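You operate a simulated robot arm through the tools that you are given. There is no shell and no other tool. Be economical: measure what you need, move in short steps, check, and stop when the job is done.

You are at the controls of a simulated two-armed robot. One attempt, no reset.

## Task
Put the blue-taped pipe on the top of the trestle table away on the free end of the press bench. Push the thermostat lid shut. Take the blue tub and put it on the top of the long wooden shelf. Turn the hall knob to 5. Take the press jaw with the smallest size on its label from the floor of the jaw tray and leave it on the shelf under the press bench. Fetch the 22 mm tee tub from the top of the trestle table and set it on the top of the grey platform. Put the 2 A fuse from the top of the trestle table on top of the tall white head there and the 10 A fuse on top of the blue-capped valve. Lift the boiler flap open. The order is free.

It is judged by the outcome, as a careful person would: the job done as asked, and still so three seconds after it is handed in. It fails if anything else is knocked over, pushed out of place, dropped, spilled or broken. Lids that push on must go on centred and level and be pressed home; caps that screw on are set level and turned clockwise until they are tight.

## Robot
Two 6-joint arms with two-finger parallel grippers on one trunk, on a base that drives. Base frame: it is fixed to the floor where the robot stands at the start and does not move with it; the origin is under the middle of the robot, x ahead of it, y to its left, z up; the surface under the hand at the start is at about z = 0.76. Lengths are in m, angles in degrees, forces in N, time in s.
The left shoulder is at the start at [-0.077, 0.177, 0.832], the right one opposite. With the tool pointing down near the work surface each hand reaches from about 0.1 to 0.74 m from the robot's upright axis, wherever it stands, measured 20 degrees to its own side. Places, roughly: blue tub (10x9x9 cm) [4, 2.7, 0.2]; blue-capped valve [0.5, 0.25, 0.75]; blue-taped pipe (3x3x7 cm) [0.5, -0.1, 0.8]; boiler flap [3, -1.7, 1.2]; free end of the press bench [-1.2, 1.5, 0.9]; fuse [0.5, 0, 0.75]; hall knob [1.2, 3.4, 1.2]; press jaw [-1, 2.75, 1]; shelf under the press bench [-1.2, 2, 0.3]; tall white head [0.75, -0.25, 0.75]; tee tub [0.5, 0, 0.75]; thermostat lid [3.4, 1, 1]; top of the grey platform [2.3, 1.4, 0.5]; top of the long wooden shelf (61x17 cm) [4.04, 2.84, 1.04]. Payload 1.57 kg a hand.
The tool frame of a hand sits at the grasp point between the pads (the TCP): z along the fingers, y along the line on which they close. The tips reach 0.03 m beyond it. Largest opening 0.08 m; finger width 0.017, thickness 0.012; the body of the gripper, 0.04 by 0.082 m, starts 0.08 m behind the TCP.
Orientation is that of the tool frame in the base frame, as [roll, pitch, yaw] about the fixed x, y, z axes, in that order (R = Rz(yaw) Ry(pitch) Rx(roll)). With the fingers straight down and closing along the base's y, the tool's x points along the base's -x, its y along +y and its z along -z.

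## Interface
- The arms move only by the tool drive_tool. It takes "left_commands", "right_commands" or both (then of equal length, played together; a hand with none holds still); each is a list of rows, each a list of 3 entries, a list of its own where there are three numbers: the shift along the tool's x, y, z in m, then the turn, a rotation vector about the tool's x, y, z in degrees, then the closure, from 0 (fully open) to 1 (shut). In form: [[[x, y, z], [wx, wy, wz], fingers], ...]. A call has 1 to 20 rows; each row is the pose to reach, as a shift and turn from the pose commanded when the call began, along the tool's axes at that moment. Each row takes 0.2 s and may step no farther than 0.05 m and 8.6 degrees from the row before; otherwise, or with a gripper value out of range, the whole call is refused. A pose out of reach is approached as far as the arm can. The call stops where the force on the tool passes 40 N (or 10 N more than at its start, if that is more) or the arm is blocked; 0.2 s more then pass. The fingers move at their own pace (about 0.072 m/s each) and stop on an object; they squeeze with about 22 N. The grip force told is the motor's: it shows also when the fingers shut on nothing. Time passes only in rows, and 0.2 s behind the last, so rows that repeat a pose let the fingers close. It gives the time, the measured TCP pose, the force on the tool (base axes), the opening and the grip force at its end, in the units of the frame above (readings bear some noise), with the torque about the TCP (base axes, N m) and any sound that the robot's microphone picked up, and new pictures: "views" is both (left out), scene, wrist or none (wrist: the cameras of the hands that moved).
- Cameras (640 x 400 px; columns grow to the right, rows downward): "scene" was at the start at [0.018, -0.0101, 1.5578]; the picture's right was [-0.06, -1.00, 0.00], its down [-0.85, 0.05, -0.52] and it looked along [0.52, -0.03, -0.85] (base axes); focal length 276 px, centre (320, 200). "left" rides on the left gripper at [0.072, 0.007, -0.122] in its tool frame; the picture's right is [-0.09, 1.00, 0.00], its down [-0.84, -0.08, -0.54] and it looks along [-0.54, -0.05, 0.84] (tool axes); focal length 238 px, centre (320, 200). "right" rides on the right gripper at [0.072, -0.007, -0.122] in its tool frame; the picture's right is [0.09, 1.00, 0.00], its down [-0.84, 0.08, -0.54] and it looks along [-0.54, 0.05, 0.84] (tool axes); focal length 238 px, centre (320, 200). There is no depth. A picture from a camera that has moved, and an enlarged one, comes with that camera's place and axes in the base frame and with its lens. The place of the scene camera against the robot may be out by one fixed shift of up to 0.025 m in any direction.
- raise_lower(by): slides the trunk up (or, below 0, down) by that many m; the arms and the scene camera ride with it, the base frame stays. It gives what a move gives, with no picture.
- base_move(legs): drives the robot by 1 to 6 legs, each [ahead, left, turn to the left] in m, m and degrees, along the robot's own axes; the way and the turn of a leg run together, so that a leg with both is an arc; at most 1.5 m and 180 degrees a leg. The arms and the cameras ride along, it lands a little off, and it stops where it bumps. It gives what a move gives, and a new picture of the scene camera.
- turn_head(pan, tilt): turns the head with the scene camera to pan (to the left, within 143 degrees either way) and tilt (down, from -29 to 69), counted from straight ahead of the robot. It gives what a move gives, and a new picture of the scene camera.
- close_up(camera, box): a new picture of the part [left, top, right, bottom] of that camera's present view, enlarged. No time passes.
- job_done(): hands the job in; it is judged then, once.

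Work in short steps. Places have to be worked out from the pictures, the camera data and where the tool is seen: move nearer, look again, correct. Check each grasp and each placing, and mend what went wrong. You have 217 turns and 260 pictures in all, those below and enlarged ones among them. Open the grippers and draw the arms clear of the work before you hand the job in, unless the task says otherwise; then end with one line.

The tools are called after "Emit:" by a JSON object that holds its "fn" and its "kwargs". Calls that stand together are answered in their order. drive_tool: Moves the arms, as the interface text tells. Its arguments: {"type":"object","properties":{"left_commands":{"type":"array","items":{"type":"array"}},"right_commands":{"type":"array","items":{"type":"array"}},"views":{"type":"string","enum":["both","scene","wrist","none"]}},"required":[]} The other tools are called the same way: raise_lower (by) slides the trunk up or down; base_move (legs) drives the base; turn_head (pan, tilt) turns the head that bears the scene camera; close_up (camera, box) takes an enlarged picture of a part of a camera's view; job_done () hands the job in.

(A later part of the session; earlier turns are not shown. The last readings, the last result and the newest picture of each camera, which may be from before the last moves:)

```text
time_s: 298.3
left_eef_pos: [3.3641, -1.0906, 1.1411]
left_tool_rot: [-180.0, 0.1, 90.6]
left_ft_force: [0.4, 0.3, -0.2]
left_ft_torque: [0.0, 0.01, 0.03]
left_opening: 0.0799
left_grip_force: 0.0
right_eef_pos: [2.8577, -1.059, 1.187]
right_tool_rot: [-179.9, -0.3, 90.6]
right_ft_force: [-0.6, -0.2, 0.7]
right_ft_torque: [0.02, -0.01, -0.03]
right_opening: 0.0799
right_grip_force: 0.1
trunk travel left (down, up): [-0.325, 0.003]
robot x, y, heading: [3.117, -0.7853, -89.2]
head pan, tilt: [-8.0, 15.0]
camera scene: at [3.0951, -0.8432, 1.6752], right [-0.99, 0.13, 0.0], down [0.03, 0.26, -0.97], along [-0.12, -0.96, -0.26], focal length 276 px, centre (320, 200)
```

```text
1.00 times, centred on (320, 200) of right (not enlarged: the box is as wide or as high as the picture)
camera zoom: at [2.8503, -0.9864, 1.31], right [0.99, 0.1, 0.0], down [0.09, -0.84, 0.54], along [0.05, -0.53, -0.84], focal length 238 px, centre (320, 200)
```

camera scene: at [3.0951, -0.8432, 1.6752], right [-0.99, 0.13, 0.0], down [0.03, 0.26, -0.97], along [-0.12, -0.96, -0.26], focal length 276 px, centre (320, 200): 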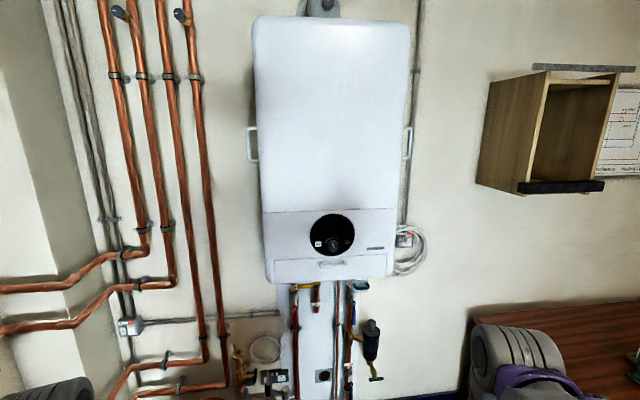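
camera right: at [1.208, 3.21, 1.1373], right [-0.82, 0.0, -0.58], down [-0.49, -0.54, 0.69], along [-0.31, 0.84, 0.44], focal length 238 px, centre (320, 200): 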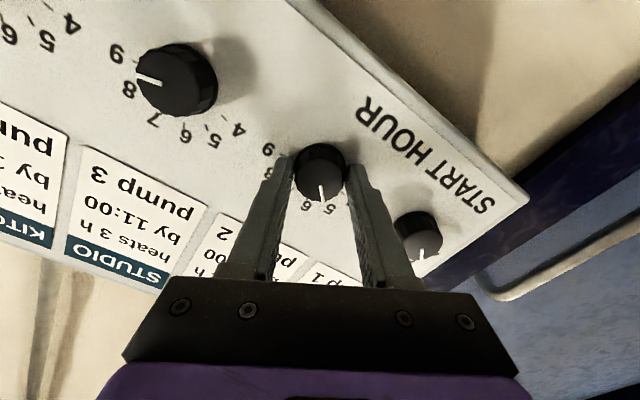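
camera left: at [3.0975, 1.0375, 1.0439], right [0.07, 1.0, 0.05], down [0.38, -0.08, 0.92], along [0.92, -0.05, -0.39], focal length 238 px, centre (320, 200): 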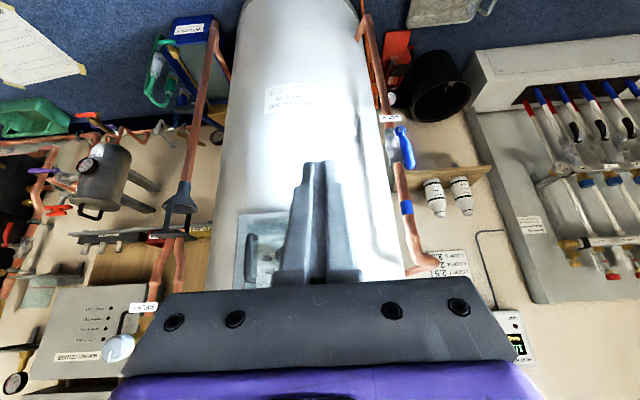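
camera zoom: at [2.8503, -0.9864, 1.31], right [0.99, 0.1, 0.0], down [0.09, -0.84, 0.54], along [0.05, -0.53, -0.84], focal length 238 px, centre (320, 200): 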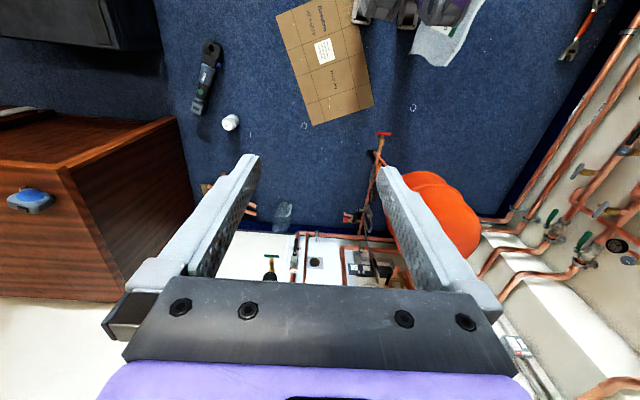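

The flap has a bar handle near its upper part. I move a little closer, then pitch the right hand forward for a close wrist view.

Emit:
{"fn": "base_move", "kwargs": {"legs": [[0.24, 0, -0.8]]}}

Emit:
{"fn": "drive_tool", "kwargs": {"right_commands": [[[0.0, 0.01, 0.0], [0, -8, 0], 0], [[0.0, 0.02, 0.0], [0, -16, 0], 0], [[0.0, 0.03, 0.0], [0, -24, 0], 0], [[0.0, 0.04, 0.0], [0, -32, 0], 0], [[0.0, 0.04, 0.0], [0, -40, 0], 0], [[0.0, 0.04, 0.0], [0, -48, 0], 0], [[0.0, 0.04, 0.0], [0, -56, 0], 0], [[0.0, 0.04, 0.0], [0, -64, 0], 0], [[0.0, 0.04, 0.0], [0, -72, 0], 0], [[0.0, 0.04, 0.0], [0, -80, 0], 0], [[0.0, 0.04, 0.0], [0, -88, 0], 0]], "views": "both"}}

```text
time_s: 300.1
left_eef_pos: [3.3597, -1.3358, 1.1412]
left_tool_rot: [-180.0, 0.1, 89.7]
left_ft_force: [-0.3, 0.2, -0.2]
left_ft_torque: [0.01, 0.05, 0.0]
left_opening: 0.0799
left_grip_force: 0.0
right_eef_pos: [2.8546, -1.2964, 1.1849]
right_tool_rot: [-179.9, -0.4, 89.6]
right_ft_force: [0.7, -0.5, -0.3]
right_ft_torque: [0.01, 0.01, -0.01]
right_opening: 0.0799
right_grip_force: 0.0
trunk travel left (down, up): [-0.325, 0.003]
robot x, y, heading: [3.1177, -1.0353, -90.5]
head pan, tilt: [-8.0, 15.0]
camera scene: at [3.0954, -1.0845, 1.675], right [-0.99, 0.14, 0.0], down [0.04, 0.26, -0.97], along [-0.14, -0.96, -0.26], focal length 276 px, centre (320, 200)
```

scene: 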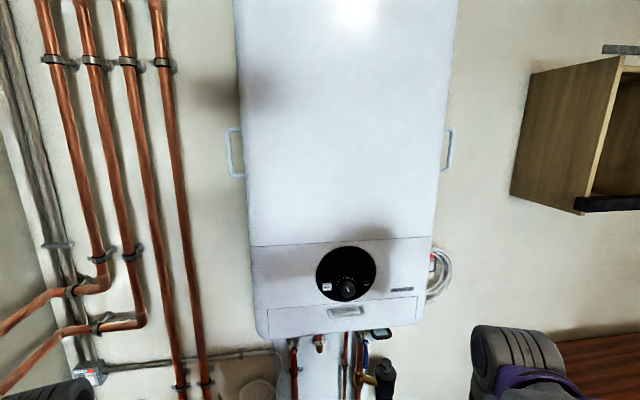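

```text
time_s: 302.5
left_eef_pos: [3.36, -1.3367, 1.142]
left_tool_rot: [-180.0, 0.0, 89.8]
left_ft_force: [-0.5, 0.3, 0.4]
left_ft_torque: [-0.01, -0.01, 0.01]
left_opening: 0.0801
left_grip_force: 0.0
right_eef_pos: [2.8461, -1.3396, 1.1676]
right_tool_rot: [-176.4, 87.8, 93.3]
right_ft_force: [0.0, -0.6, -0.2]
right_ft_torque: [0.01, -0.04, 0.0]
right_opening: 0.0799
right_grip_force: 0.0
right hand out of reach, approached as far as the arm can: row 6, 7, 8, 9, 10, 11
trunk travel left (down, up): [-0.325, 0.003]
robot x, y, heading: [3.117, -1.0321, -90.2]
head pan, tilt: [-8.0, 15.0]
camera scene: at [3.0953, -1.0851, 1.6752], right [-0.99, 0.14, 0.0], down [0.04, 0.26, -0.97], along [-0.14, -0.96, -0.26], focal length 276 px, centre (320, 200)
camera right: at [2.8394, -1.214, 1.1014], right [1.0, 0.0, -0.09], down [0.08, 0.51, 0.86], along [0.05, -0.86, 0.51], focal length 238 px, centre (320, 200)
```

scene: 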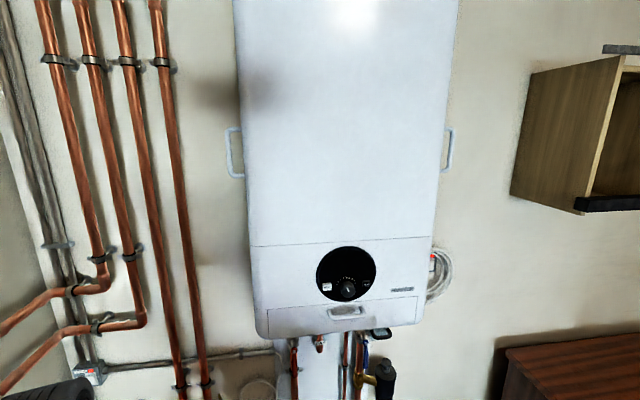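
right: 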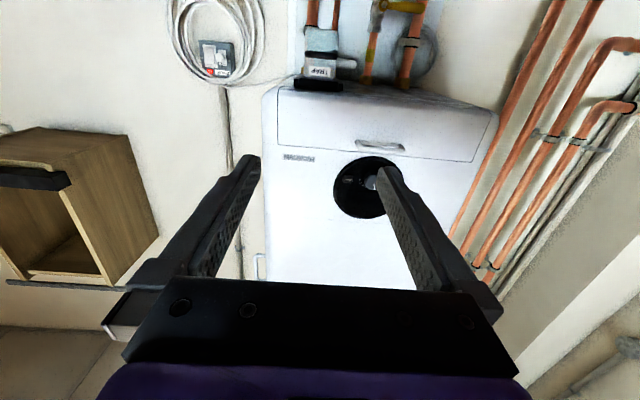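

Emit:
{"fn": "close_up", "kwargs": {"camera": "right", "box": [255, 60, 505, 220]}}

Emit:
{"fn": "close_up", "kwargs": {"camera": "scene", "box": [245, 240, 435, 350]}}

```text
2.50 times, centred on (380, 140) of right
camera zoom: at [2.8394, -1.214, 1.1014], right [1.0, 0.0, -0.09], down [0.08, 0.51, 0.86], along [0.05, -0.86, 0.51], focal length 596 px, centre (170, 350)
```

zoom: 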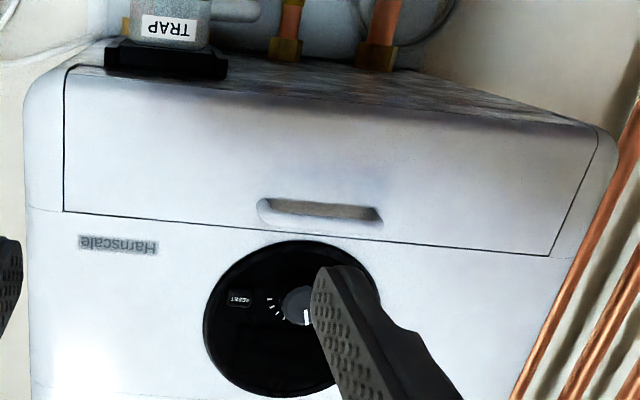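

```text
3.37 times, centred on (340, 295) of scene
camera zoom: at [3.0953, -1.0851, 1.6752], right [-0.99, 0.14, 0.0], down [0.04, 0.26, -0.97], along [-0.14, -0.96, -0.26], focal length 930 px, centre (253, -120)
```

zoom: 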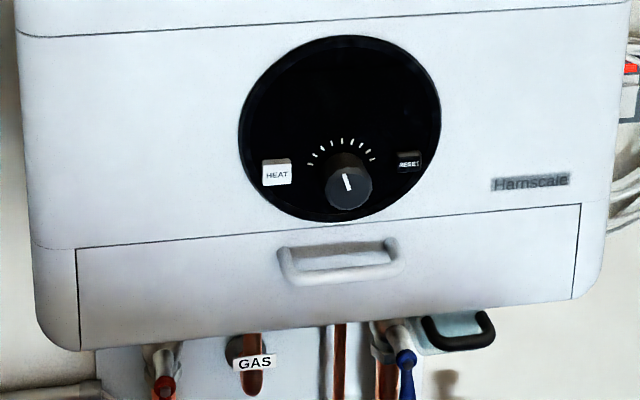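

I shift the base left for a better wrist posture, then roll the right hand 90° so the fingers close vertically on the bar.

Emit:
{"fn": "base_move", "kwargs": {"legs": [[0, 0.12, 0]]}}

Emit:
{"fn": "drive_tool", "kwargs": {"right_commands": [[[0, 0, 0], [0, 0, 8], 0], [[0, 0, 0], [0, 0, 16], 0], [[0, 0, 0], [0, 0, 24], 0], [[0, 0, 0], [0, 0, 32], 0], [[0, 0, 0], [0, 0, 40], 0], [[0, 0, 0], [0, 0, 48], 0], [[0, 0, 0], [0, 0, 56], 0], [[0, 0, 0], [0, 0, 64], 0], [[0, 0, 0], [0, 0, 72], 0], [[0, 0, 0], [0, 0, 80], 0], [[0, 0, 0], [0, 0, 88], 0], [[0, 0, 0], [0, 0, 90], 0]], "views": "both"}}

```text
time_s: 304.2
left_eef_pos: [3.4798, -1.3363, 1.1413]
left_tool_rot: [179.9, 0.1, 89.8]
left_ft_force: [0.4, -0.1, 0.3]
left_ft_torque: [0.03, 0.03, -0.02]
left_opening: 0.0801
left_grip_force: 0.0
right_eef_pos: [2.9652, -1.3403, 1.1667]
right_tool_rot: [-178.2, 87.8, 91.5]
right_ft_force: [0.7, -0.2, 0.8]
right_ft_torque: [0.01, 0.0, -0.03]
right_opening: 0.0798
right_grip_force: 0.0
trunk travel left (down, up): [-0.325, 0.003]
robot x, y, heading: [3.2366, -1.0277, -90.3]
head pan, tilt: [-8.0, 15.0]
camera scene: at [3.2145, -1.0858, 1.6752], right [-0.99, 0.14, 0.0], down [0.04, 0.26, -0.97], along [-0.14, -0.96, -0.26], focal length 276 px, centre (320, 200)
```

scene: 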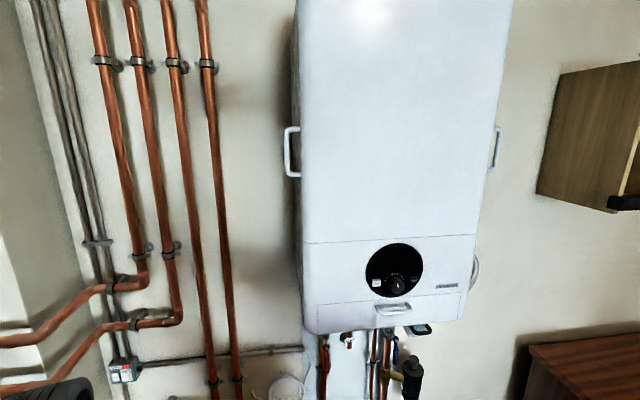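

```text
time_s: 306.8
left_eef_pos: [3.4779, -1.3358, 1.1423]
left_tool_rot: [179.9, 0.1, 89.7]
left_ft_force: [-0.1, -0.6, -0.3]
left_ft_torque: [0.0, 0.0, -0.02]
left_opening: 0.08
left_grip_force: 0.0
right_eef_pos: [2.9642, -1.3402, 1.1675]
right_tool_rot: [92.3, 0.0, -0.3]
right_ft_force: [-0.5, 0.3, 0.2]
right_ft_torque: [0.0, 0.0, 0.01]
right_opening: 0.08
right_grip_force: 0.0
trunk travel left (down, up): [-0.325, 0.003]
robot x, y, heading: [3.2381, -1.0311, -90.4]
head pan, tilt: [-8.0, 15.0]
camera scene: at [3.2145, -1.0858, 1.6752], right [-0.99, 0.14, 0.0], down [0.04, 0.26, -0.97], along [-0.14, -0.96, -0.26], focal length 276 px, centre (320, 200)
camera right: at [3.0372, -1.2177, 1.1671], right [0.09, -0.04, 0.99], down [-0.83, 0.54, 0.1], along [-0.54, -0.84, 0.02], focal length 238 px, centre (320, 200)
```

scene: 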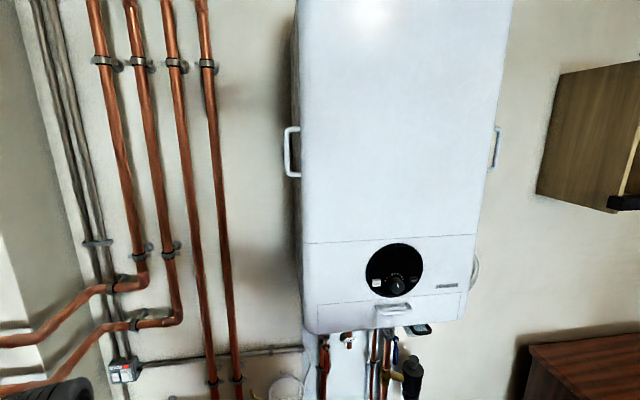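
right: 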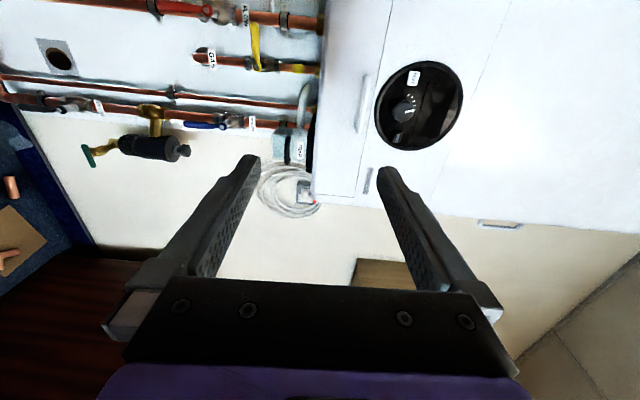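

The bar is at about [2.96, -1.646, 1.229]. I align in height and approach to 7 cm short.

Emit:
{"fn": "drive_tool", "kwargs": {"right_commands": [[[-0.001, 0.02, 0.03], [0, 0, 0], 0], [[-0.002, 0.04, 0.06], [0, 0, 0], 0], [[-0.003, 0.06, 0.095], [0, 0, 0], 0], [[-0.004, 0.07, 0.135], [0, 0, 0], 0], [[-0.004, 0.072, 0.175], [0, 0, 0], 0], [[-0.004, 0.072, 0.21], [0, 0, 0], 0], [[-0.004, 0.072, 0.21], [0, 0, 0], 0]], "views": "wrist"}}

Emit:
{"fn": "close_up", "kwargs": {"camera": "scene", "box": [300, 230, 480, 350]}}

```text
time_s: 308.4
left_eef_pos: [3.4791, -1.3359, 1.1414]
left_tool_rot: [-180.0, 0.1, 89.8]
left_ft_force: [0.3, 0.4, 0.1]
left_ft_torque: [-0.02, 0.05, 0.02]
left_opening: 0.0802
left_grip_force: 0.0
right_eef_pos: [2.9607, -1.5522, 1.2323]
right_tool_rot: [92.3, 0.1, -0.3]
right_ft_force: [0.0, -0.5, -0.3]
right_ft_torque: [-0.02, 0.01, 0.02]
right_opening: 0.0801
right_grip_force: 0.0
trunk travel left (down, up): [-0.325, 0.003]
robot x, y, heading: [3.2363, -1.0318, -90.0]
head pan, tilt: [-8.0, 15.0]
camera right: at [3.0323, -1.4301, 1.2306], right [0.09, -0.04, 0.99], down [-0.83, 0.54, 0.1], along [-0.54, -0.84, 0.02], focal length 238 px, centre (320, 200)
```

right: 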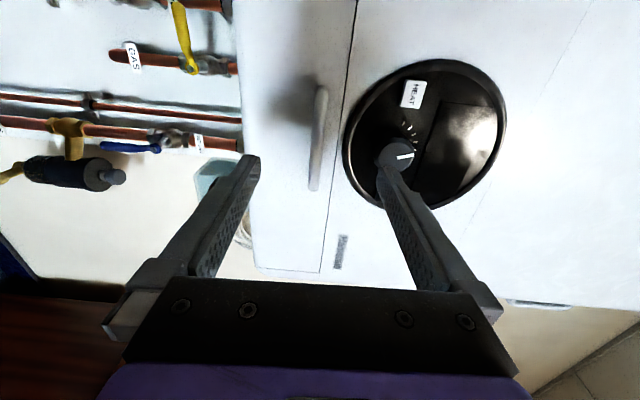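

```text
3.33 times, centred on (390, 290) of scene
camera zoom: at [3.2148, -1.0849, 1.6752], right [-0.99, 0.14, 0.0], down [0.04, 0.26, -0.97], along [-0.14, -0.96, -0.26], focal length 920 px, centre (87, -100)
```

zoom: 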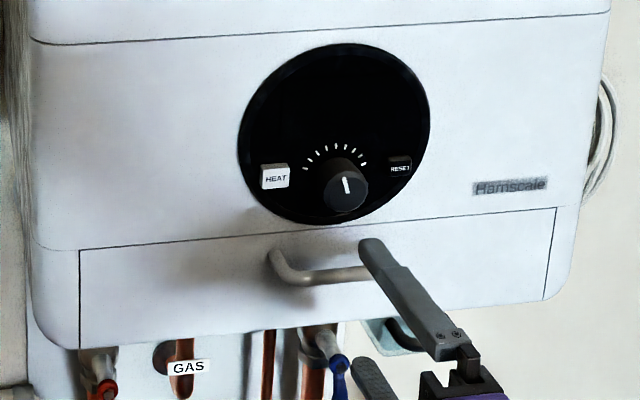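

Aligned. I narrow the opening to clear the knob above, advance 75 mm and grip the bar.

Emit:
{"fn": "drive_tool", "kwargs": {"right_commands": [[[0, 0, 0], [0, 0, 0], 0.5], [[0, 0, 0.02], [0, 0, 0], 0.5], [[0, 0, 0.04], [0, 0, 0], 0.5], [[0, 0, 0.06], [0, 0, 0], 0.5], [[0, 0, 0.075], [0, 0, 0], 0.5], [[0, 0, 0.075], [0, 0, 0], 0.5]], "views": "wrist"}}

```text
time_s: 309.8
left_eef_pos: [3.4793, -1.3315, 1.1434]
left_tool_rot: [-180.0, 0.4, 89.7]
left_ft_force: [-0.4, 0.4, 0.4]
left_ft_torque: [-0.02, 0.0, 0.03]
left_opening: 0.0802
left_grip_force: 0.1
right_eef_pos: [2.9603, -1.6178, 1.2293]
right_tool_rot: [92.1, 0.3, -0.4]
right_ft_force: [3.9, 32.9, -2.2]
right_ft_torque: [-0.8, 0.04, 0.19]
right_opening: 0.0369
right_grip_force: 0.1
trunk travel left (down, up): [-0.325, 0.003]
robot x, y, heading: [3.2345, -1.0313, -90.2]
head pan, tilt: [-8.0, 15.0]
stopped in row 6 (right hand): the force on the tool passed its limit at 46 N (the readings are from after the stop); the commanded pose is now the measured one
camera right: at [3.032, -1.4959, 1.2285], right [0.09, -0.04, 0.99], down [-0.83, 0.54, 0.1], along [-0.55, -0.84, 0.02], focal length 238 px, centre (320, 200)
```

right: 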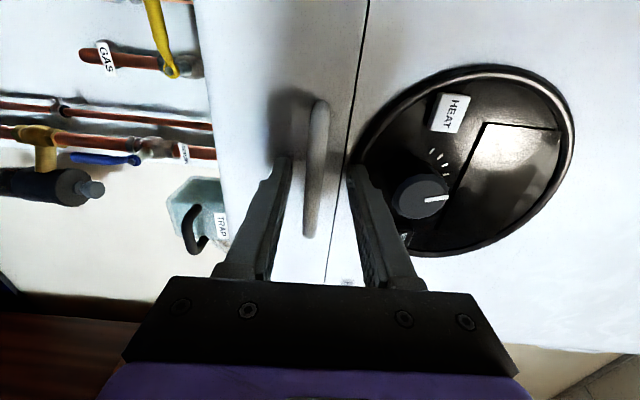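

The tips touched the boiler face. I back off 5 mm and close on the bar.

Emit:
{"fn": "drive_tool", "kwargs": {"right_commands": [[[0, 0, -0.006], [0, 0, 0], 0.5], [[0, 0, -0.006], [0, 0, 0], 1], [[0, 0, -0.006], [0, 0, 0], 1], [[0, 0, -0.006], [0, 0, 0], 1]], "views": "wrist"}}

```text
time_s: 310.8
left_eef_pos: [3.4787, -1.3357, 1.1409]
left_tool_rot: [180.0, 0.1, 89.7]
left_ft_force: [0.0, -0.1, -0.4]
left_ft_torque: [0.02, 0.01, -0.01]
left_opening: 0.0799
left_grip_force: 0.1
right_eef_pos: [2.9596, -1.6195, 1.226]
right_tool_rot: [92.5, 0.2, -0.3]
right_ft_force: [5.1, 14.9, -31.8]
right_ft_torque: [0.12, -0.04, 0.12]
right_opening: 0.0098
right_grip_force: 27.7
trunk travel left (down, up): [-0.325, 0.003]
robot x, y, heading: [3.2346, -1.028, -90.2]
head pan, tilt: [-8.0, 15.0]
camera right: at [3.0318, -1.4965, 1.2254], right [0.09, -0.04, 0.99], down [-0.83, 0.54, 0.1], along [-0.54, -0.84, 0.02], focal length 238 px, centre (320, 200)
```

right: 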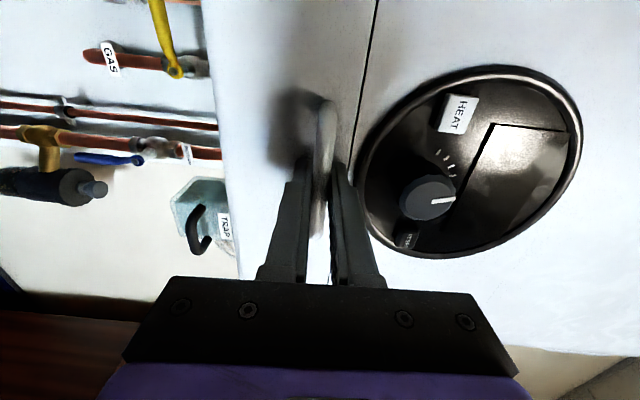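

The bar is gripped. I relax 3 mm downward and test-pull outward 1 cm to feel which way the flap turns.

Emit:
{"fn": "drive_tool", "kwargs": {"right_commands": [[[0, -0.003, 0], [0, 0, 0], 1], [[0, -0.003, -0.005], [0, 0, 0], 1], [[0, -0.003, -0.01], [0, 0, 0], 1], [[0, -0.003, -0.01], [0, 0, 0], 1]], "views": "wrist"}}

Emit:
{"fn": "close_up", "kwargs": {"camera": "scene", "box": [290, 230, 490, 350]}}

```text
time_s: 311.8
left_eef_pos: [3.4788, -1.3394, 1.1411]
left_tool_rot: [180.0, -0.1, 89.7]
left_ft_force: [0.7, 0.1, 0.1]
left_ft_torque: [-0.01, 0.04, 0.03]
left_opening: 0.0799
left_grip_force: 0.1
right_eef_pos: [2.96, -1.6136, 1.2244]
right_tool_rot: [92.5, 0.0, -0.3]
right_ft_force: [1.4, -13.8, -14.6]
right_ft_torque: [-0.15, -0.06, 0.24]
right_opening: 0.0101
right_grip_force: 28.1
trunk travel left (down, up): [-0.325, 0.003]
robot x, y, heading: [3.237, -1.032, -90.0]
head pan, tilt: [-8.0, 15.0]
camera right: at [3.0317, -1.4904, 1.223], right [0.09, -0.04, 0.99], down [-0.83, 0.54, 0.1], along [-0.54, -0.84, 0.01], focal length 238 px, centre (320, 200)
```

right: 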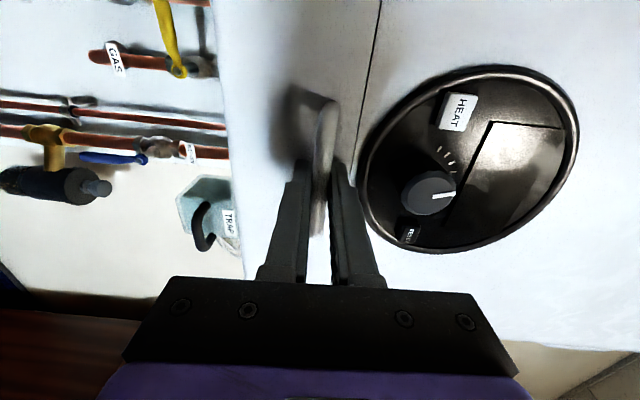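

```text
3.20 times, centred on (390, 290) of scene
camera zoom: at [3.2142, -1.0892, 1.6751], right [-0.99, 0.14, 0.0], down [0.04, 0.26, -0.97], along [-0.14, -0.96, -0.26], focal length 883 px, centre (96, -88)
```

zoom: 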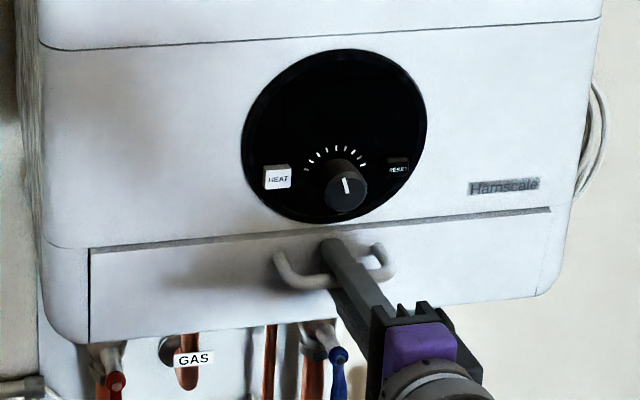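

The top seam opened, so the flap is hinged along its bottom edge. I guide the bar outward and down along its arc, to about 30° first.

Emit:
{"fn": "drive_tool", "kwargs": {"right_commands": [[[0, -0.006, -0.006], [0, 0, 0], 1], [[0, -0.011, -0.012], [0, 0, 0], 1], [[0, -0.019, -0.021], [0, 0, 0], 1], [[0, -0.027, -0.03], [0, 0, 0], 1], [[0, -0.027, -0.03], [0, 0, 0], 1]], "views": "wrist"}}

Emit:
{"fn": "close_up", "kwargs": {"camera": "scene", "box": [290, 230, 490, 350]}}

```text
time_s: 312.9
left_eef_pos: [3.4779, -1.3402, 1.1415]
left_tool_rot: [180.0, 0.0, 89.9]
left_ft_force: [0.5, -0.8, -0.3]
left_ft_torque: [0.03, -0.01, 0.0]
left_opening: 0.0804
left_grip_force: 0.0
right_eef_pos: [2.9587, -1.5816, 1.1967]
right_tool_rot: [92.5, 0.1, -0.4]
right_ft_force: [-0.5, -19.6, -12.0]
right_ft_torque: [0.03, -0.26, -0.02]
right_opening: 0.0101
right_grip_force: 28.2
trunk travel left (down, up): [-0.325, 0.003]
robot x, y, heading: [3.2369, -1.0337, -90.4]
head pan, tilt: [-8.0, 15.0]
camera right: at [3.0318, -1.4595, 1.197], right [0.09, -0.04, 0.99], down [-0.83, 0.54, 0.1], along [-0.55, -0.84, 0.01], focal length 238 px, centre (320, 200)
```

right: 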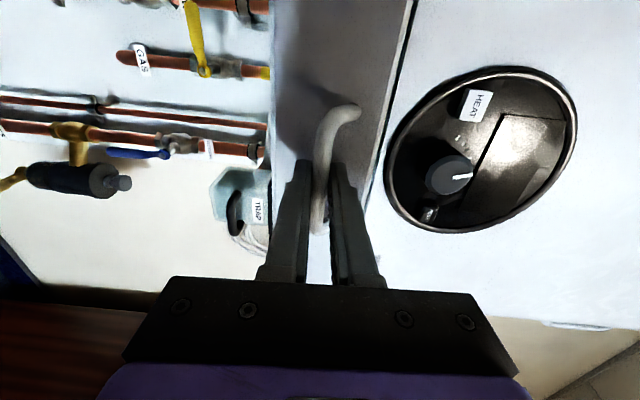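

```text
3.20 times, centred on (390, 290) of scene
camera zoom: at [3.214, -1.0903, 1.675], right [-0.99, 0.14, 0.0], down [0.04, 0.26, -0.97], along [-0.14, -0.96, -0.26], focal length 883 px, centre (96, -88)
```

zoom: 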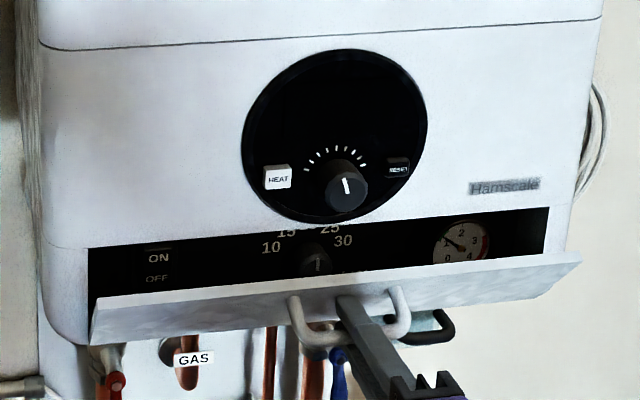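

Opening well. I continue along the arc to about 75–90°.

Emit:
{"fn": "drive_tool", "kwargs": {"right_commands": [[[0, -0.01, -0.007], [0, 0, 0], 1], [[0, -0.02, -0.011], [0, 0, 0], 1], [[0, -0.032, -0.015], [0, 0, 0], 1], [[0, -0.043, -0.017], [0, 0, 0], 1], [[0, -0.055, -0.018], [0, 0, 0], 1], [[0, -0.067, -0.017], [0, 0, 0], 1], [[0, -0.08, -0.014], [0, 0, 0], 1], [[0, -0.092, -0.01], [0, 0, 0], 1], [[0, -0.1, -0.006], [0, 0, 0], 1]], "views": "wrist"}}

Emit:
{"fn": "close_up", "kwargs": {"camera": "scene", "box": [290, 230, 490, 390]}}

```text
time_s: 314.6
left_eef_pos: [3.4793, -1.337, 1.1406]
left_tool_rot: [-179.9, 0.1, 89.8]
left_ft_force: [0.0, -1.3, -0.1]
left_ft_torque: [0.01, 0.02, -0.03]
left_opening: 0.0799
left_grip_force: 0.1
right_eef_pos: [2.9591, -1.5634, 1.1193]
right_tool_rot: [92.2, -0.2, -0.3]
right_ft_force: [-1.3, -13.8, 17.1]
right_ft_torque: [-0.47, -0.26, -0.3]
right_opening: 0.0102
right_grip_force: 28.1
trunk travel left (down, up): [-0.325, 0.003]
robot x, y, heading: [3.2348, -1.0326, -90.0]
head pan, tilt: [-8.0, 15.0]
stopped in row 8 (right hand): the force on the tool passed its limit at 65 N (the readings are from after the stop); the commanded pose is now the measured one
camera right: at [3.0313, -1.4405, 1.1191], right [0.09, -0.04, 1.0], down [-0.83, 0.54, 0.09], along [-0.54, -0.84, 0.01], focal length 238 px, centre (320, 200)
```

right: 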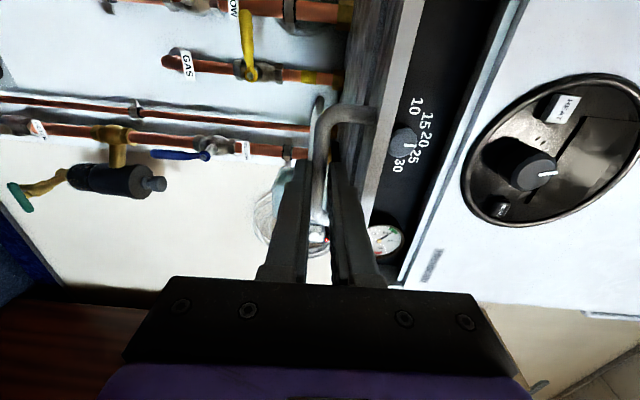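

```text
2.50 times, centred on (390, 310) of scene
camera zoom: at [3.2151, -1.0858, 1.6752], right [-0.99, 0.14, 0.0], down [0.04, 0.26, -0.97], along [-0.14, -0.96, -0.26], focal length 690 px, centre (145, -75)
```

zoom: 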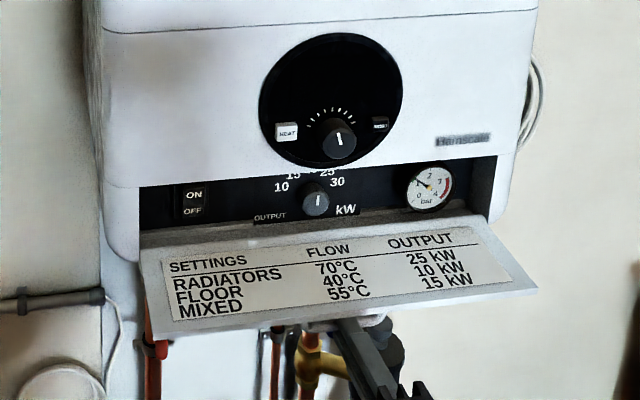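

The flap is open to its stop, showing the settings card inside. I open the fingers a little and withdraw straight back.

Emit:
{"fn": "drive_tool", "kwargs": {"right_commands": [[[0, 0, 0], [0, 0, 0], 0.7], [[0, 0, 0], [0, 0, 0], 0.7], [[0, 0, -0.02], [0, 0, 0], 0.7], [[0, 0, -0.05], [0, 0, 0], 0.7], [[0, 0, -0.09], [0, 0, 0], 0.7], [[0, 0, -0.13], [0, 0, 0], 0.5], [[0, 0, -0.17], [0, 0, 0], 0], [[0, 0, -0.21], [0, 0, 0], 0]], "views": "wrist"}}

Emit:
{"fn": "close_up", "kwargs": {"camera": "scene", "box": [290, 230, 490, 390]}}

```text
time_s: 316.4
left_eef_pos: [3.4811, -1.3359, 1.1408]
left_tool_rot: [-179.9, 0.1, 89.6]
left_ft_force: [-0.1, 0.6, 0.3]
left_ft_torque: [0.03, 0.0, 0.01]
left_opening: 0.0796
left_grip_force: 0.1
right_eef_pos: [2.962, -1.3493, 1.1274]
right_tool_rot: [92.2, -0.1, -0.3]
right_ft_force: [-0.2, 0.7, -1.0]
right_ft_torque: [0.06, -0.01, 0.03]
right_opening: 0.0801
right_grip_force: 0.0
trunk travel left (down, up): [-0.325, 0.003]
robot x, y, heading: [3.2349, -1.0312, -90.2]
head pan, tilt: [-8.0, 15.0]
camera right: at [3.034, -1.2274, 1.1273], right [0.09, -0.04, 1.0], down [-0.83, 0.54, 0.1], along [-0.54, -0.84, 0.02], focal length 238 px, centre (320, 200)
```

right: 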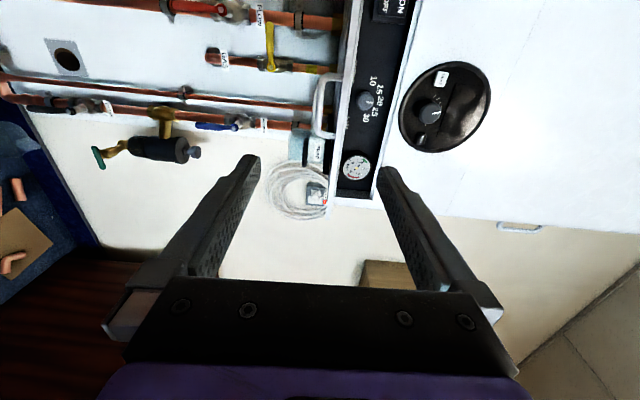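

```text
2.50 times, centred on (390, 310) of scene
camera zoom: at [3.2163, -1.0833, 1.6752], right [-0.99, 0.14, 0.0], down [0.04, 0.26, -0.97], along [-0.14, -0.96, -0.26], focal length 690 px, centre (145, -75)
```

zoom: 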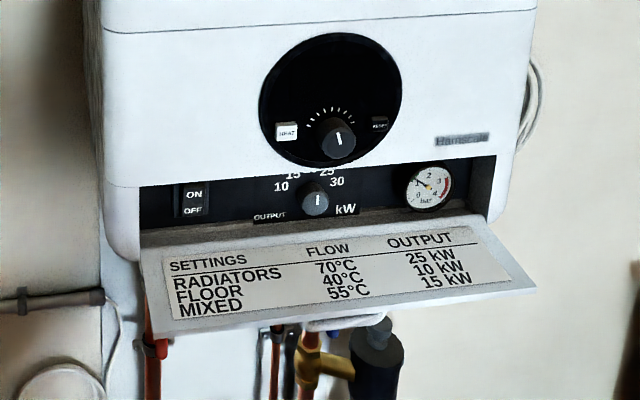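

The flap stays open. Last job is the 22 mm tub. I fold the right hand back down, then drive round to the far side of the trestle table.

Emit:
{"fn": "drive_tool", "kwargs": {"right_commands": [[[0, 0, -0.01], [0, 0, -8], 0], [[0, 0, -0.02], [0, 0, -16], 0], [[0, 0, -0.03], [0, 0, -24], 0], [[0, 0, -0.03], [0, 0, -32], 0], [[0, 0, -0.03], [0, 0, -40], 0], [[0, 0, -0.03], [0, 0, -48], 0], [[0, 0, -0.03], [0, 0, -56], 0], [[0, 0, -0.03], [0, 0, -64], 0], [[0, 0, -0.03], [0, 0, -72], 0], [[0, 0, -0.03], [0, 0, -80], 0], [[0, 0, -0.03], [0, 0, -88], 0], [[0, 0, -0.03], [0, 0, -90], 0]], "views": "none"}}

Emit:
{"fn": "drive_tool", "kwargs": {"right_commands": [[[0, 0, 0], [0, 8, 0], 0], [[0, 0, 0], [0, 16, 0], 0], [[0, 0, 0], [0, 24, 0], 0], [[0, 0, 0], [0, 32, 0], 0], [[0, 0, 0], [0, 40, 0], 0], [[0, 0, 0], [0, 48, 0], 0], [[0, 0, 0], [0, 56, 0], 0], [[0, 0, 0], [0, 64, 0], 0], [[-0.02, 0, 0], [0, 72, 0], 0], [[-0.04, 0, 0], [0, 80, 0], 0], [[-0.05, 0, 0], [0, 87, 0], 0]], "views": "none"}}

Emit:
{"fn": "base_move", "kwargs": {"legs": [[-0.25, 0, 0], [0, -0.1, 0], [-1.25, 0, 0], [0, 0, -90]]}}

Emit:
{"fn": "turn_head", "kwargs": {"pan": 0, "tilt": 35}}

```text
time_s: 319.0
left_eef_pos: [3.4792, -1.3359, 1.1415]
left_tool_rot: [-180.0, 0.1, 89.6]
left_ft_force: [0.5, 0.4, -0.1]
left_ft_torque: [-0.01, -0.01, 0.01]
left_opening: 0.0801
left_grip_force: 0.0
right_eef_pos: [2.9606, -1.3226, 1.1288]
right_tool_rot: [178.2, 87.9, 87.8]
right_ft_force: [0.7, 0.1, 0.6]
right_ft_torque: [0.02, -0.03, 0.02]
right_opening: 0.08
right_grip_force: 0.0
trunk travel left (down, up): [-0.325, 0.003]
robot x, y, heading: [3.2386, -1.0322, -90.4]
head pan, tilt: [-8.0, 15.0]
```

```text
time_s: 321.4
left_eef_pos: [3.4786, -1.3379, 1.141]
left_tool_rot: [180.0, 0.1, 89.7]
left_ft_force: [0.4, -0.6, 0.4]
left_ft_torque: [0.02, -0.02, 0.0]
left_opening: 0.0799
left_grip_force: 0.1
right_eef_pos: [2.9609, -1.325, 1.1778]
right_tool_rot: [179.9, 0.6, 89.6]
right_ft_force: [0.6, -0.5, 0.0]
right_ft_torque: [0.02, 0.03, 0.0]
right_opening: 0.08
right_grip_force: 0.0
right hand out of reach, approached as far as the arm can: row 1, 2, 3
trunk travel left (down, up): [-0.325, 0.003]
robot x, y, heading: [3.2381, -1.0315, -90.3]
head pan, tilt: [-8.0, 15.0]
```

```text
time_s: 334.2
left_eef_pos: [2.8351, 0.2407, 1.142]
left_tool_rot: [180.0, 0.1, 0.2]
left_ft_force: [0.6, 0.3, -0.1]
left_ft_torque: [-0.03, 0.01, -0.03]
left_opening: 0.0798
left_grip_force: 0.1
right_eef_pos: [2.8439, 0.7594, 1.1776]
right_tool_rot: [179.8, 0.7, 0.1]
right_ft_force: [-0.3, 0.0, -0.3]
right_ft_torque: [0.0, 0.0, 0.01]
right_opening: 0.0797
right_grip_force: 0.1
trunk travel left (down, up): [-0.325, 0.003]
robot x, y, heading: [3.1406, 0.4877, -179.8]
head pan, tilt: [-8.0, 15.0]
camera scene: at [3.0814, 0.4923, 1.6752], right [0.14, 0.99, 0.0], down [0.26, -0.04, -0.97], along [-0.96, 0.13, -0.26], focal length 276 px, centre (320, 200)
```

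scene: 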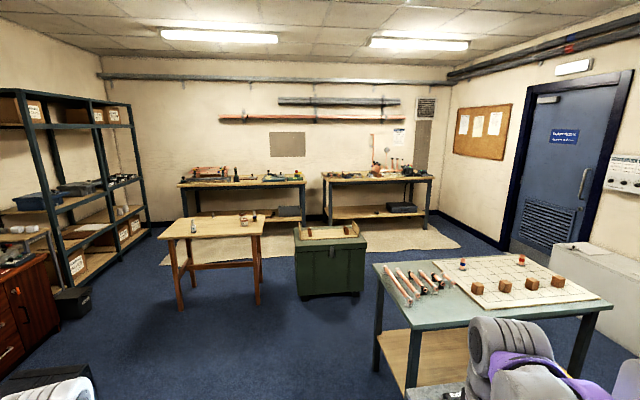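

```text
time_s: 335.0
left_eef_pos: [2.8353, 0.2413, 1.1407]
left_tool_rot: [179.9, 0.1, 0.2]
left_ft_force: [-0.4, 0.4, 0.3]
left_ft_torque: [-0.02, 0.01, 0.0]
left_opening: 0.08
left_grip_force: 0.1
right_eef_pos: [2.8426, 0.7583, 1.1787]
right_tool_rot: [179.7, 0.8, 0.1]
right_ft_force: [-0.5, -0.1, 0.1]
right_ft_torque: [-0.03, -0.02, -0.03]
right_opening: 0.0801
right_grip_force: 0.0
trunk travel left (down, up): [-0.325, 0.003]
robot x, y, heading: [3.1386, 0.4835, -180.1]
head pan, tilt: [0.0, 35.0]
camera scene: at [3.0859, 0.4794, 1.6433], right [0.0, 1.0, 0.0], down [0.57, 0.0, -0.82], along [-0.82, 0.0, -0.57], focal length 276 px, centre (320, 200)
```

scene: 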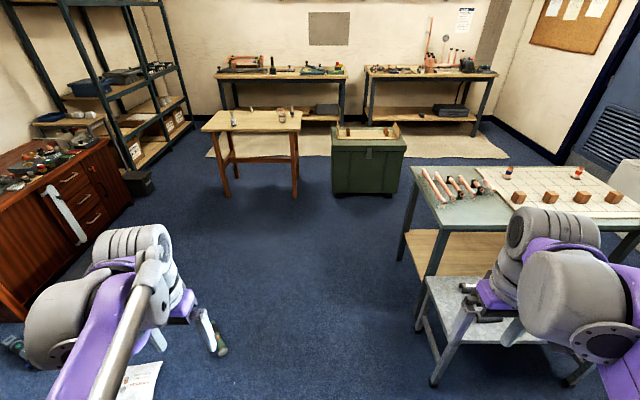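

I slide left first to clear the green bench, then go forward to the table's far side.

Emit:
{"fn": "base_move", "kwargs": {"legs": [[0, 0.17, 0], [1.0, 0, 0], [0.85, 0, 0]]}}

Emit:
{"fn": "turn_head", "kwargs": {"pan": 10, "tilt": 50}}

```text
time_s: 346.1
left_eef_pos: [0.9874, 0.0399, 1.1415]
left_tool_rot: [180.0, 0.0, 1.3]
left_ft_force: [0.2, 0.0, 0.1]
left_ft_torque: [0.0, 0.01, -0.01]
left_opening: 0.08
left_grip_force: 0.0
right_eef_pos: [0.9867, 0.5587, 1.1783]
right_tool_rot: [179.8, 0.8, 1.2]
right_ft_force: [0.3, -0.5, -0.3]
right_ft_torque: [0.0, -0.02, 0.01]
right_opening: 0.0802
right_grip_force: 0.1
trunk travel left (down, up): [-0.325, 0.003]
robot x, y, heading: [1.2835, 0.2883, -178.5]
head pan, tilt: [0.0, 35.0]
camera scene: at [1.2335, 0.2828, 1.6432], right [-0.02, 1.0, 0.0], down [0.57, 0.01, -0.82], along [-0.82, -0.02, -0.57], focal length 276 px, centre (320, 200)
```

scene: 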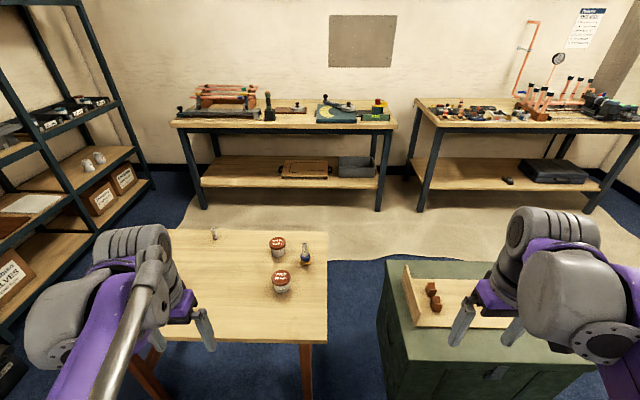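

```text
time_s: 346.8
left_eef_pos: [0.9871, 0.0396, 1.1417]
left_tool_rot: [180.0, 0.1, 1.3]
left_ft_force: [0.0, -0.3, -0.5]
left_ft_torque: [-0.01, 0.0, 0.02]
left_opening: 0.0799
left_grip_force: 0.1
right_eef_pos: [0.987, 0.5582, 1.1774]
right_tool_rot: [179.8, 0.8, 1.3]
right_ft_force: [0.1, 0.8, 0.6]
right_ft_torque: [0.0, 0.0, -0.01]
right_opening: 0.0801
right_grip_force: 0.1
trunk travel left (down, up): [-0.325, 0.003]
robot x, y, heading: [1.2851, 0.2903, -178.7]
head pan, tilt: [10.0, 50.0]
camera scene: at [1.2456, 0.2697, 1.6216], right [-0.19, 0.98, 0.0], down [0.75, 0.15, -0.64], along [-0.63, -0.13, -0.77], focal length 276 px, centre (320, 200)
```

scene: 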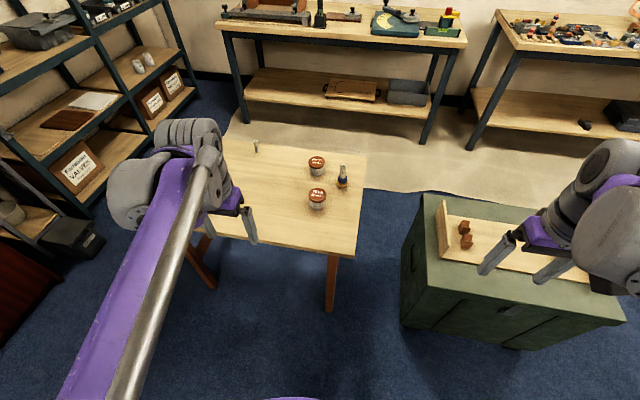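

I go 0.12 closer and bring the left hand over the 22 mm tub for a wrist view.

Emit:
{"fn": "base_move", "kwargs": {"legs": [[0.12, 0, -1.3]]}}

Emit:
{"fn": "drive_tool", "kwargs": {"left_commands": [[[-0.04, -0.013, 0.01], [0, 0, 0], 0], [[-0.08, -0.026, 0.02], [0, 0, 0], 0], [[-0.12, -0.039, 0.03], [0, 0, 0], 0], [[-0.16, -0.052, 0.04], [0, 0, 0], 0], [[-0.2, -0.065, 0.06], [0, 0, 0], 0], [[-0.24, -0.078, 0.08], [0, 0, 0], 0], [[-0.28, -0.09, 0.1], [0, 0, 0], 0], [[-0.29, -0.095, 0.13], [0, 0, 0], 0], [[-0.29, -0.095, 0.13], [0, 0, 0], 0]], "views": "both"}}

```text
time_s: 348.1
left_eef_pos: [0.8659, 0.0439, 1.1411]
left_tool_rot: [-180.0, 0.1, 0.0]
left_ft_force: [0.1, -0.4, 0.6]
left_ft_torque: [-0.03, -0.02, 0.01]
left_opening: 0.08
left_grip_force: 0.0
right_eef_pos: [0.8752, 0.5631, 1.1785]
right_tool_rot: [179.8, 0.8, -0.1]
right_ft_force: [-0.4, 0.0, 0.2]
right_ft_torque: [0.03, -0.01, 0.0]
right_opening: 0.0802
right_grip_force: 0.0
trunk travel left (down, up): [-0.325, 0.003]
robot x, y, heading: [1.165, 0.2873, 180.2]
head pan, tilt: [10.0, 50.0]
camera scene: at [1.1285, 0.2691, 1.6212], right [-0.17, 0.98, 0.0], down [0.75, 0.13, -0.64], along [-0.63, -0.11, -0.77], focal length 276 px, centre (320, 200)
```

scene: 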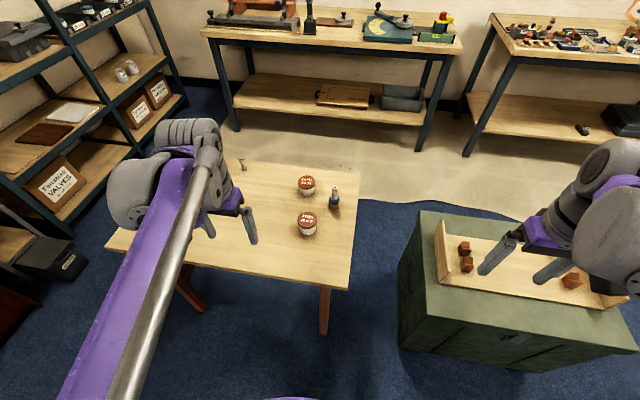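

```text
time_s: 350.1
left_eef_pos: [0.5744, 0.1409, 1.0131]
left_tool_rot: [-180.0, 0.1, 0.0]
left_ft_force: [0.2, 0.3, -0.3]
left_ft_torque: [0.0, 0.0, 0.01]
left_opening: 0.0799
left_grip_force: 0.0
right_eef_pos: [0.8747, 0.5642, 1.1778]
right_tool_rot: [179.8, 0.9, -0.1]
right_ft_force: [0.7, 0.1, 0.3]
right_ft_torque: [-0.01, 0.04, 0.0]
right_opening: 0.0801
right_grip_force: 0.0
trunk travel left (down, up): [-0.325, 0.003]
robot x, y, heading: [1.1708, 0.287, 179.8]
head pan, tilt: [10.0, 50.0]
camera scene: at [1.1276, 0.2692, 1.6215], right [-0.17, 0.98, 0.0], down [0.75, 0.13, -0.64], along [-0.63, -0.11, -0.77], focal length 276 px, centre (320, 200)
camera left: at [0.6467, 0.1341, 1.1343], right [-0.09, -1.0, 0.0], down [-0.84, 0.08, 0.54], along [-0.54, 0.05, -0.84], focal length 238 px, centre (320, 200)
```

scene: 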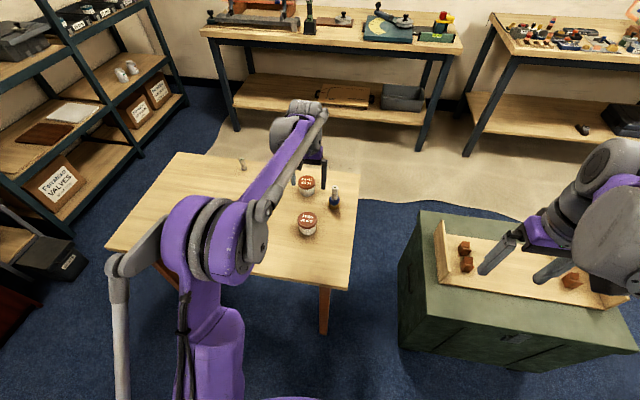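
left: 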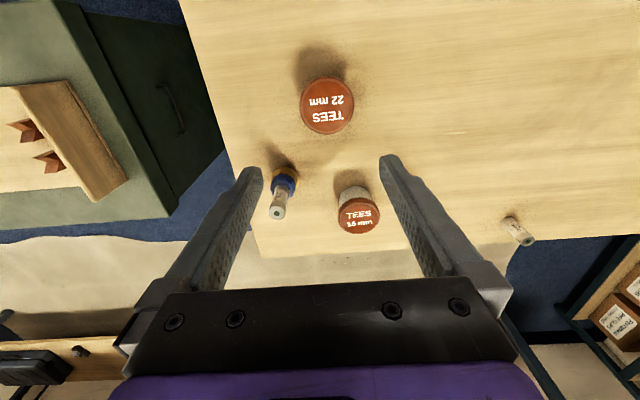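

The 22 mm tub is at about [0.583, 0.131], lid top near z 0.81 and about 71 mm across, so it just fits. I align and descend part way.

Emit:
{"fn": "drive_tool", "kwargs": {"left_commands": [[[0.0086, 0.0099, 0.04], [0, 0, 0], 0], [[0.0086, 0.0099, 0.08], [0, 0, 0], 0], [[0.0086, 0.0099, 0.11], [0, 0, 0], 0], [[0.0086, 0.0099, 0.12], [0, 0, 0], 0], [[0.0086, 0.0099, 0.12], [0, 0, 0], 0]], "views": "wrist"}}

Emit:
{"fn": "close_up", "kwargs": {"camera": "left", "box": [230, 60, 410, 220]}}

```text
time_s: 351.3
left_eef_pos: [0.5822, 0.13, 0.8912]
left_tool_rot: [-179.8, 0.1, 0.0]
left_ft_force: [-0.2, 0.1, -1.8]
left_ft_torque: [0.0, 0.02, -0.03]
left_opening: 0.08
left_grip_force: 0.1
right_eef_pos: [0.8743, 0.5631, 1.1779]
right_tool_rot: [179.8, 0.7, -0.1]
right_ft_force: [-0.2, 0.0, 0.7]
right_ft_torque: [0.0, 0.03, 0.0]
right_opening: 0.08
right_grip_force: 0.1
trunk travel left (down, up): [-0.325, 0.003]
robot x, y, heading: [1.1692, 0.2869, 180.0]
head pan, tilt: [10.0, 50.0]
camera left: at [0.6546, 0.1238, 1.0138], right [-0.09, -1.0, 0.0], down [-0.84, 0.08, 0.54], along [-0.54, 0.05, -0.84], focal length 238 px, centre (320, 200)
```

left: 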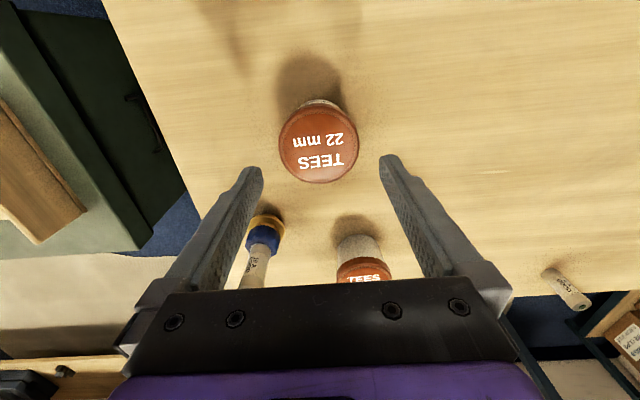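

```text
2.50 times, centred on (320, 140) of left
camera zoom: at [0.6546, 0.1238, 1.0138], right [-0.09, -1.0, 0.0], down [-0.84, 0.08, 0.54], along [-0.54, 0.05, -0.84], focal length 596 px, centre (320, 350)
```

zoom: 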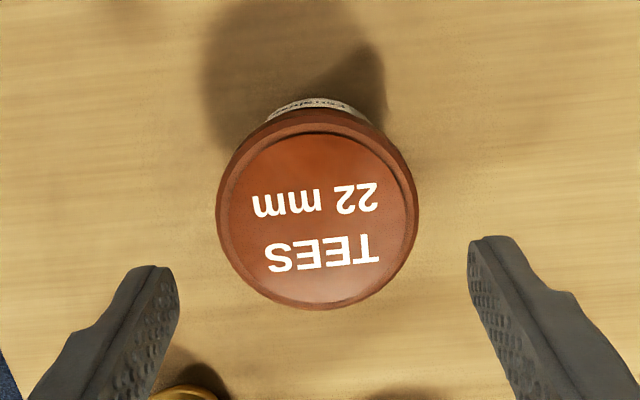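

Centred within 2 mm. I descend over the tub.

Emit:
{"fn": "drive_tool", "kwargs": {"left_commands": [[[-0.002, -0.0018, 0.03], [0, 0, 0], 0], [[-0.002, -0.0018, 0.05], [0, 0, 0], 0], [[-0.002, -0.0018, 0.065], [0, 0, 0], 0], [[-0.002, -0.0018, 0.065], [0, 0, 0], 0]], "views": "none"}}

Emit:
{"fn": "close_up", "kwargs": {"camera": "left", "box": [200, 80, 440, 300]}}

```text
time_s: 352.3
left_eef_pos: [0.5814, 0.1324, 0.8275]
left_tool_rot: [-180.0, 0.1, -0.1]
left_ft_force: [0.0, 0.8, 0.1]
left_ft_torque: [-0.01, -0.01, -0.01]
left_opening: 0.08
left_grip_force: 0.0
right_eef_pos: [0.8747, 0.5636, 1.1785]
right_tool_rot: [179.8, 0.8, -0.1]
right_ft_force: [-0.9, -0.5, 0.6]
right_ft_torque: [0.02, -0.02, 0.01]
right_opening: 0.0799
right_grip_force: 0.1
trunk travel left (down, up): [-0.325, 0.003]
robot x, y, heading: [1.1625, 0.2866, 179.7]
head pan, tilt: [10.0, 50.0]
```

```text
1.82 times, centred on (320, 190) of left
camera zoom: at [0.6527, 0.126, 0.9489], right [-0.09, -1.0, 0.0], down [-0.84, 0.08, 0.54], along [-0.54, 0.05, -0.84], focal length 433 px, centre (320, 218)
```

zoom: 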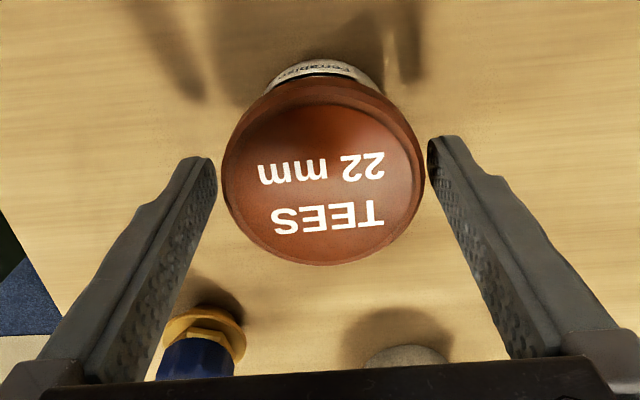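

Clear on both sides. I lower to z 0.792, close and lift a little.

Emit:
{"fn": "drive_tool", "kwargs": {"left_commands": [[[0, 0, 0.012], [0, 0, 0], 0], [[0, 0, 0.024], [0, 0, 0], 0], [[0, 0, 0.035], [0, 0, 0], 0], [[0, 0, 0.035], [0, 0, 0], 1], [[0, 0, 0.035], [0, 0, 0], 1], [[0, 0, 0.035], [0, 0, 0], 1], [[0, 0, 0.015], [0, 0, 0], 1], [[0, 0, 0.0], [0, 0, 0], 1], [[0, 0, 0.0], [0, 0, 0], 1]], "views": "wrist"}}

```text
time_s: 354.3
left_eef_pos: [0.5791, 0.1309, 0.8271]
left_tool_rot: [-180.0, 0.0, 0.0]
left_ft_force: [-0.3, -0.5, -4.9]
left_ft_torque: [0.02, 0.02, 0.01]
left_opening: 0.0694
left_grip_force: 22.3
right_eef_pos: [0.8744, 0.5635, 1.1791]
right_tool_rot: [179.8, 0.7, -0.1]
right_ft_force: [-0.9, 1.1, 0.1]
right_ft_torque: [-0.02, 0.0, 0.02]
right_opening: 0.0797
right_grip_force: 0.0
trunk travel left (down, up): [-0.325, 0.003]
robot x, y, heading: [1.1658, 0.2889, 179.8]
head pan, tilt: [10.0, 50.0]
camera left: at [0.6521, 0.1255, 0.9488], right [-0.09, -1.0, 0.0], down [-0.84, 0.08, 0.54], along [-0.54, 0.05, -0.84], focal length 238 px, centre (320, 200)
```

left: 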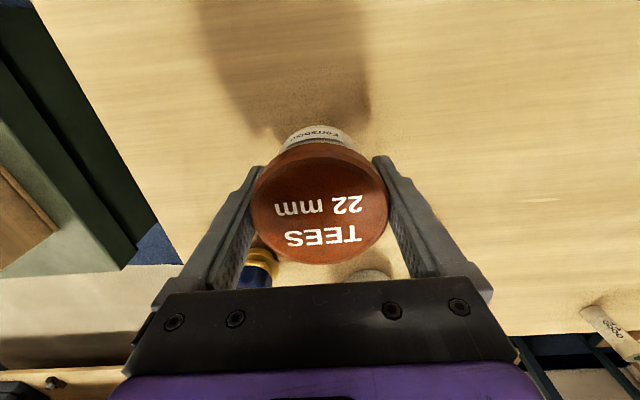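

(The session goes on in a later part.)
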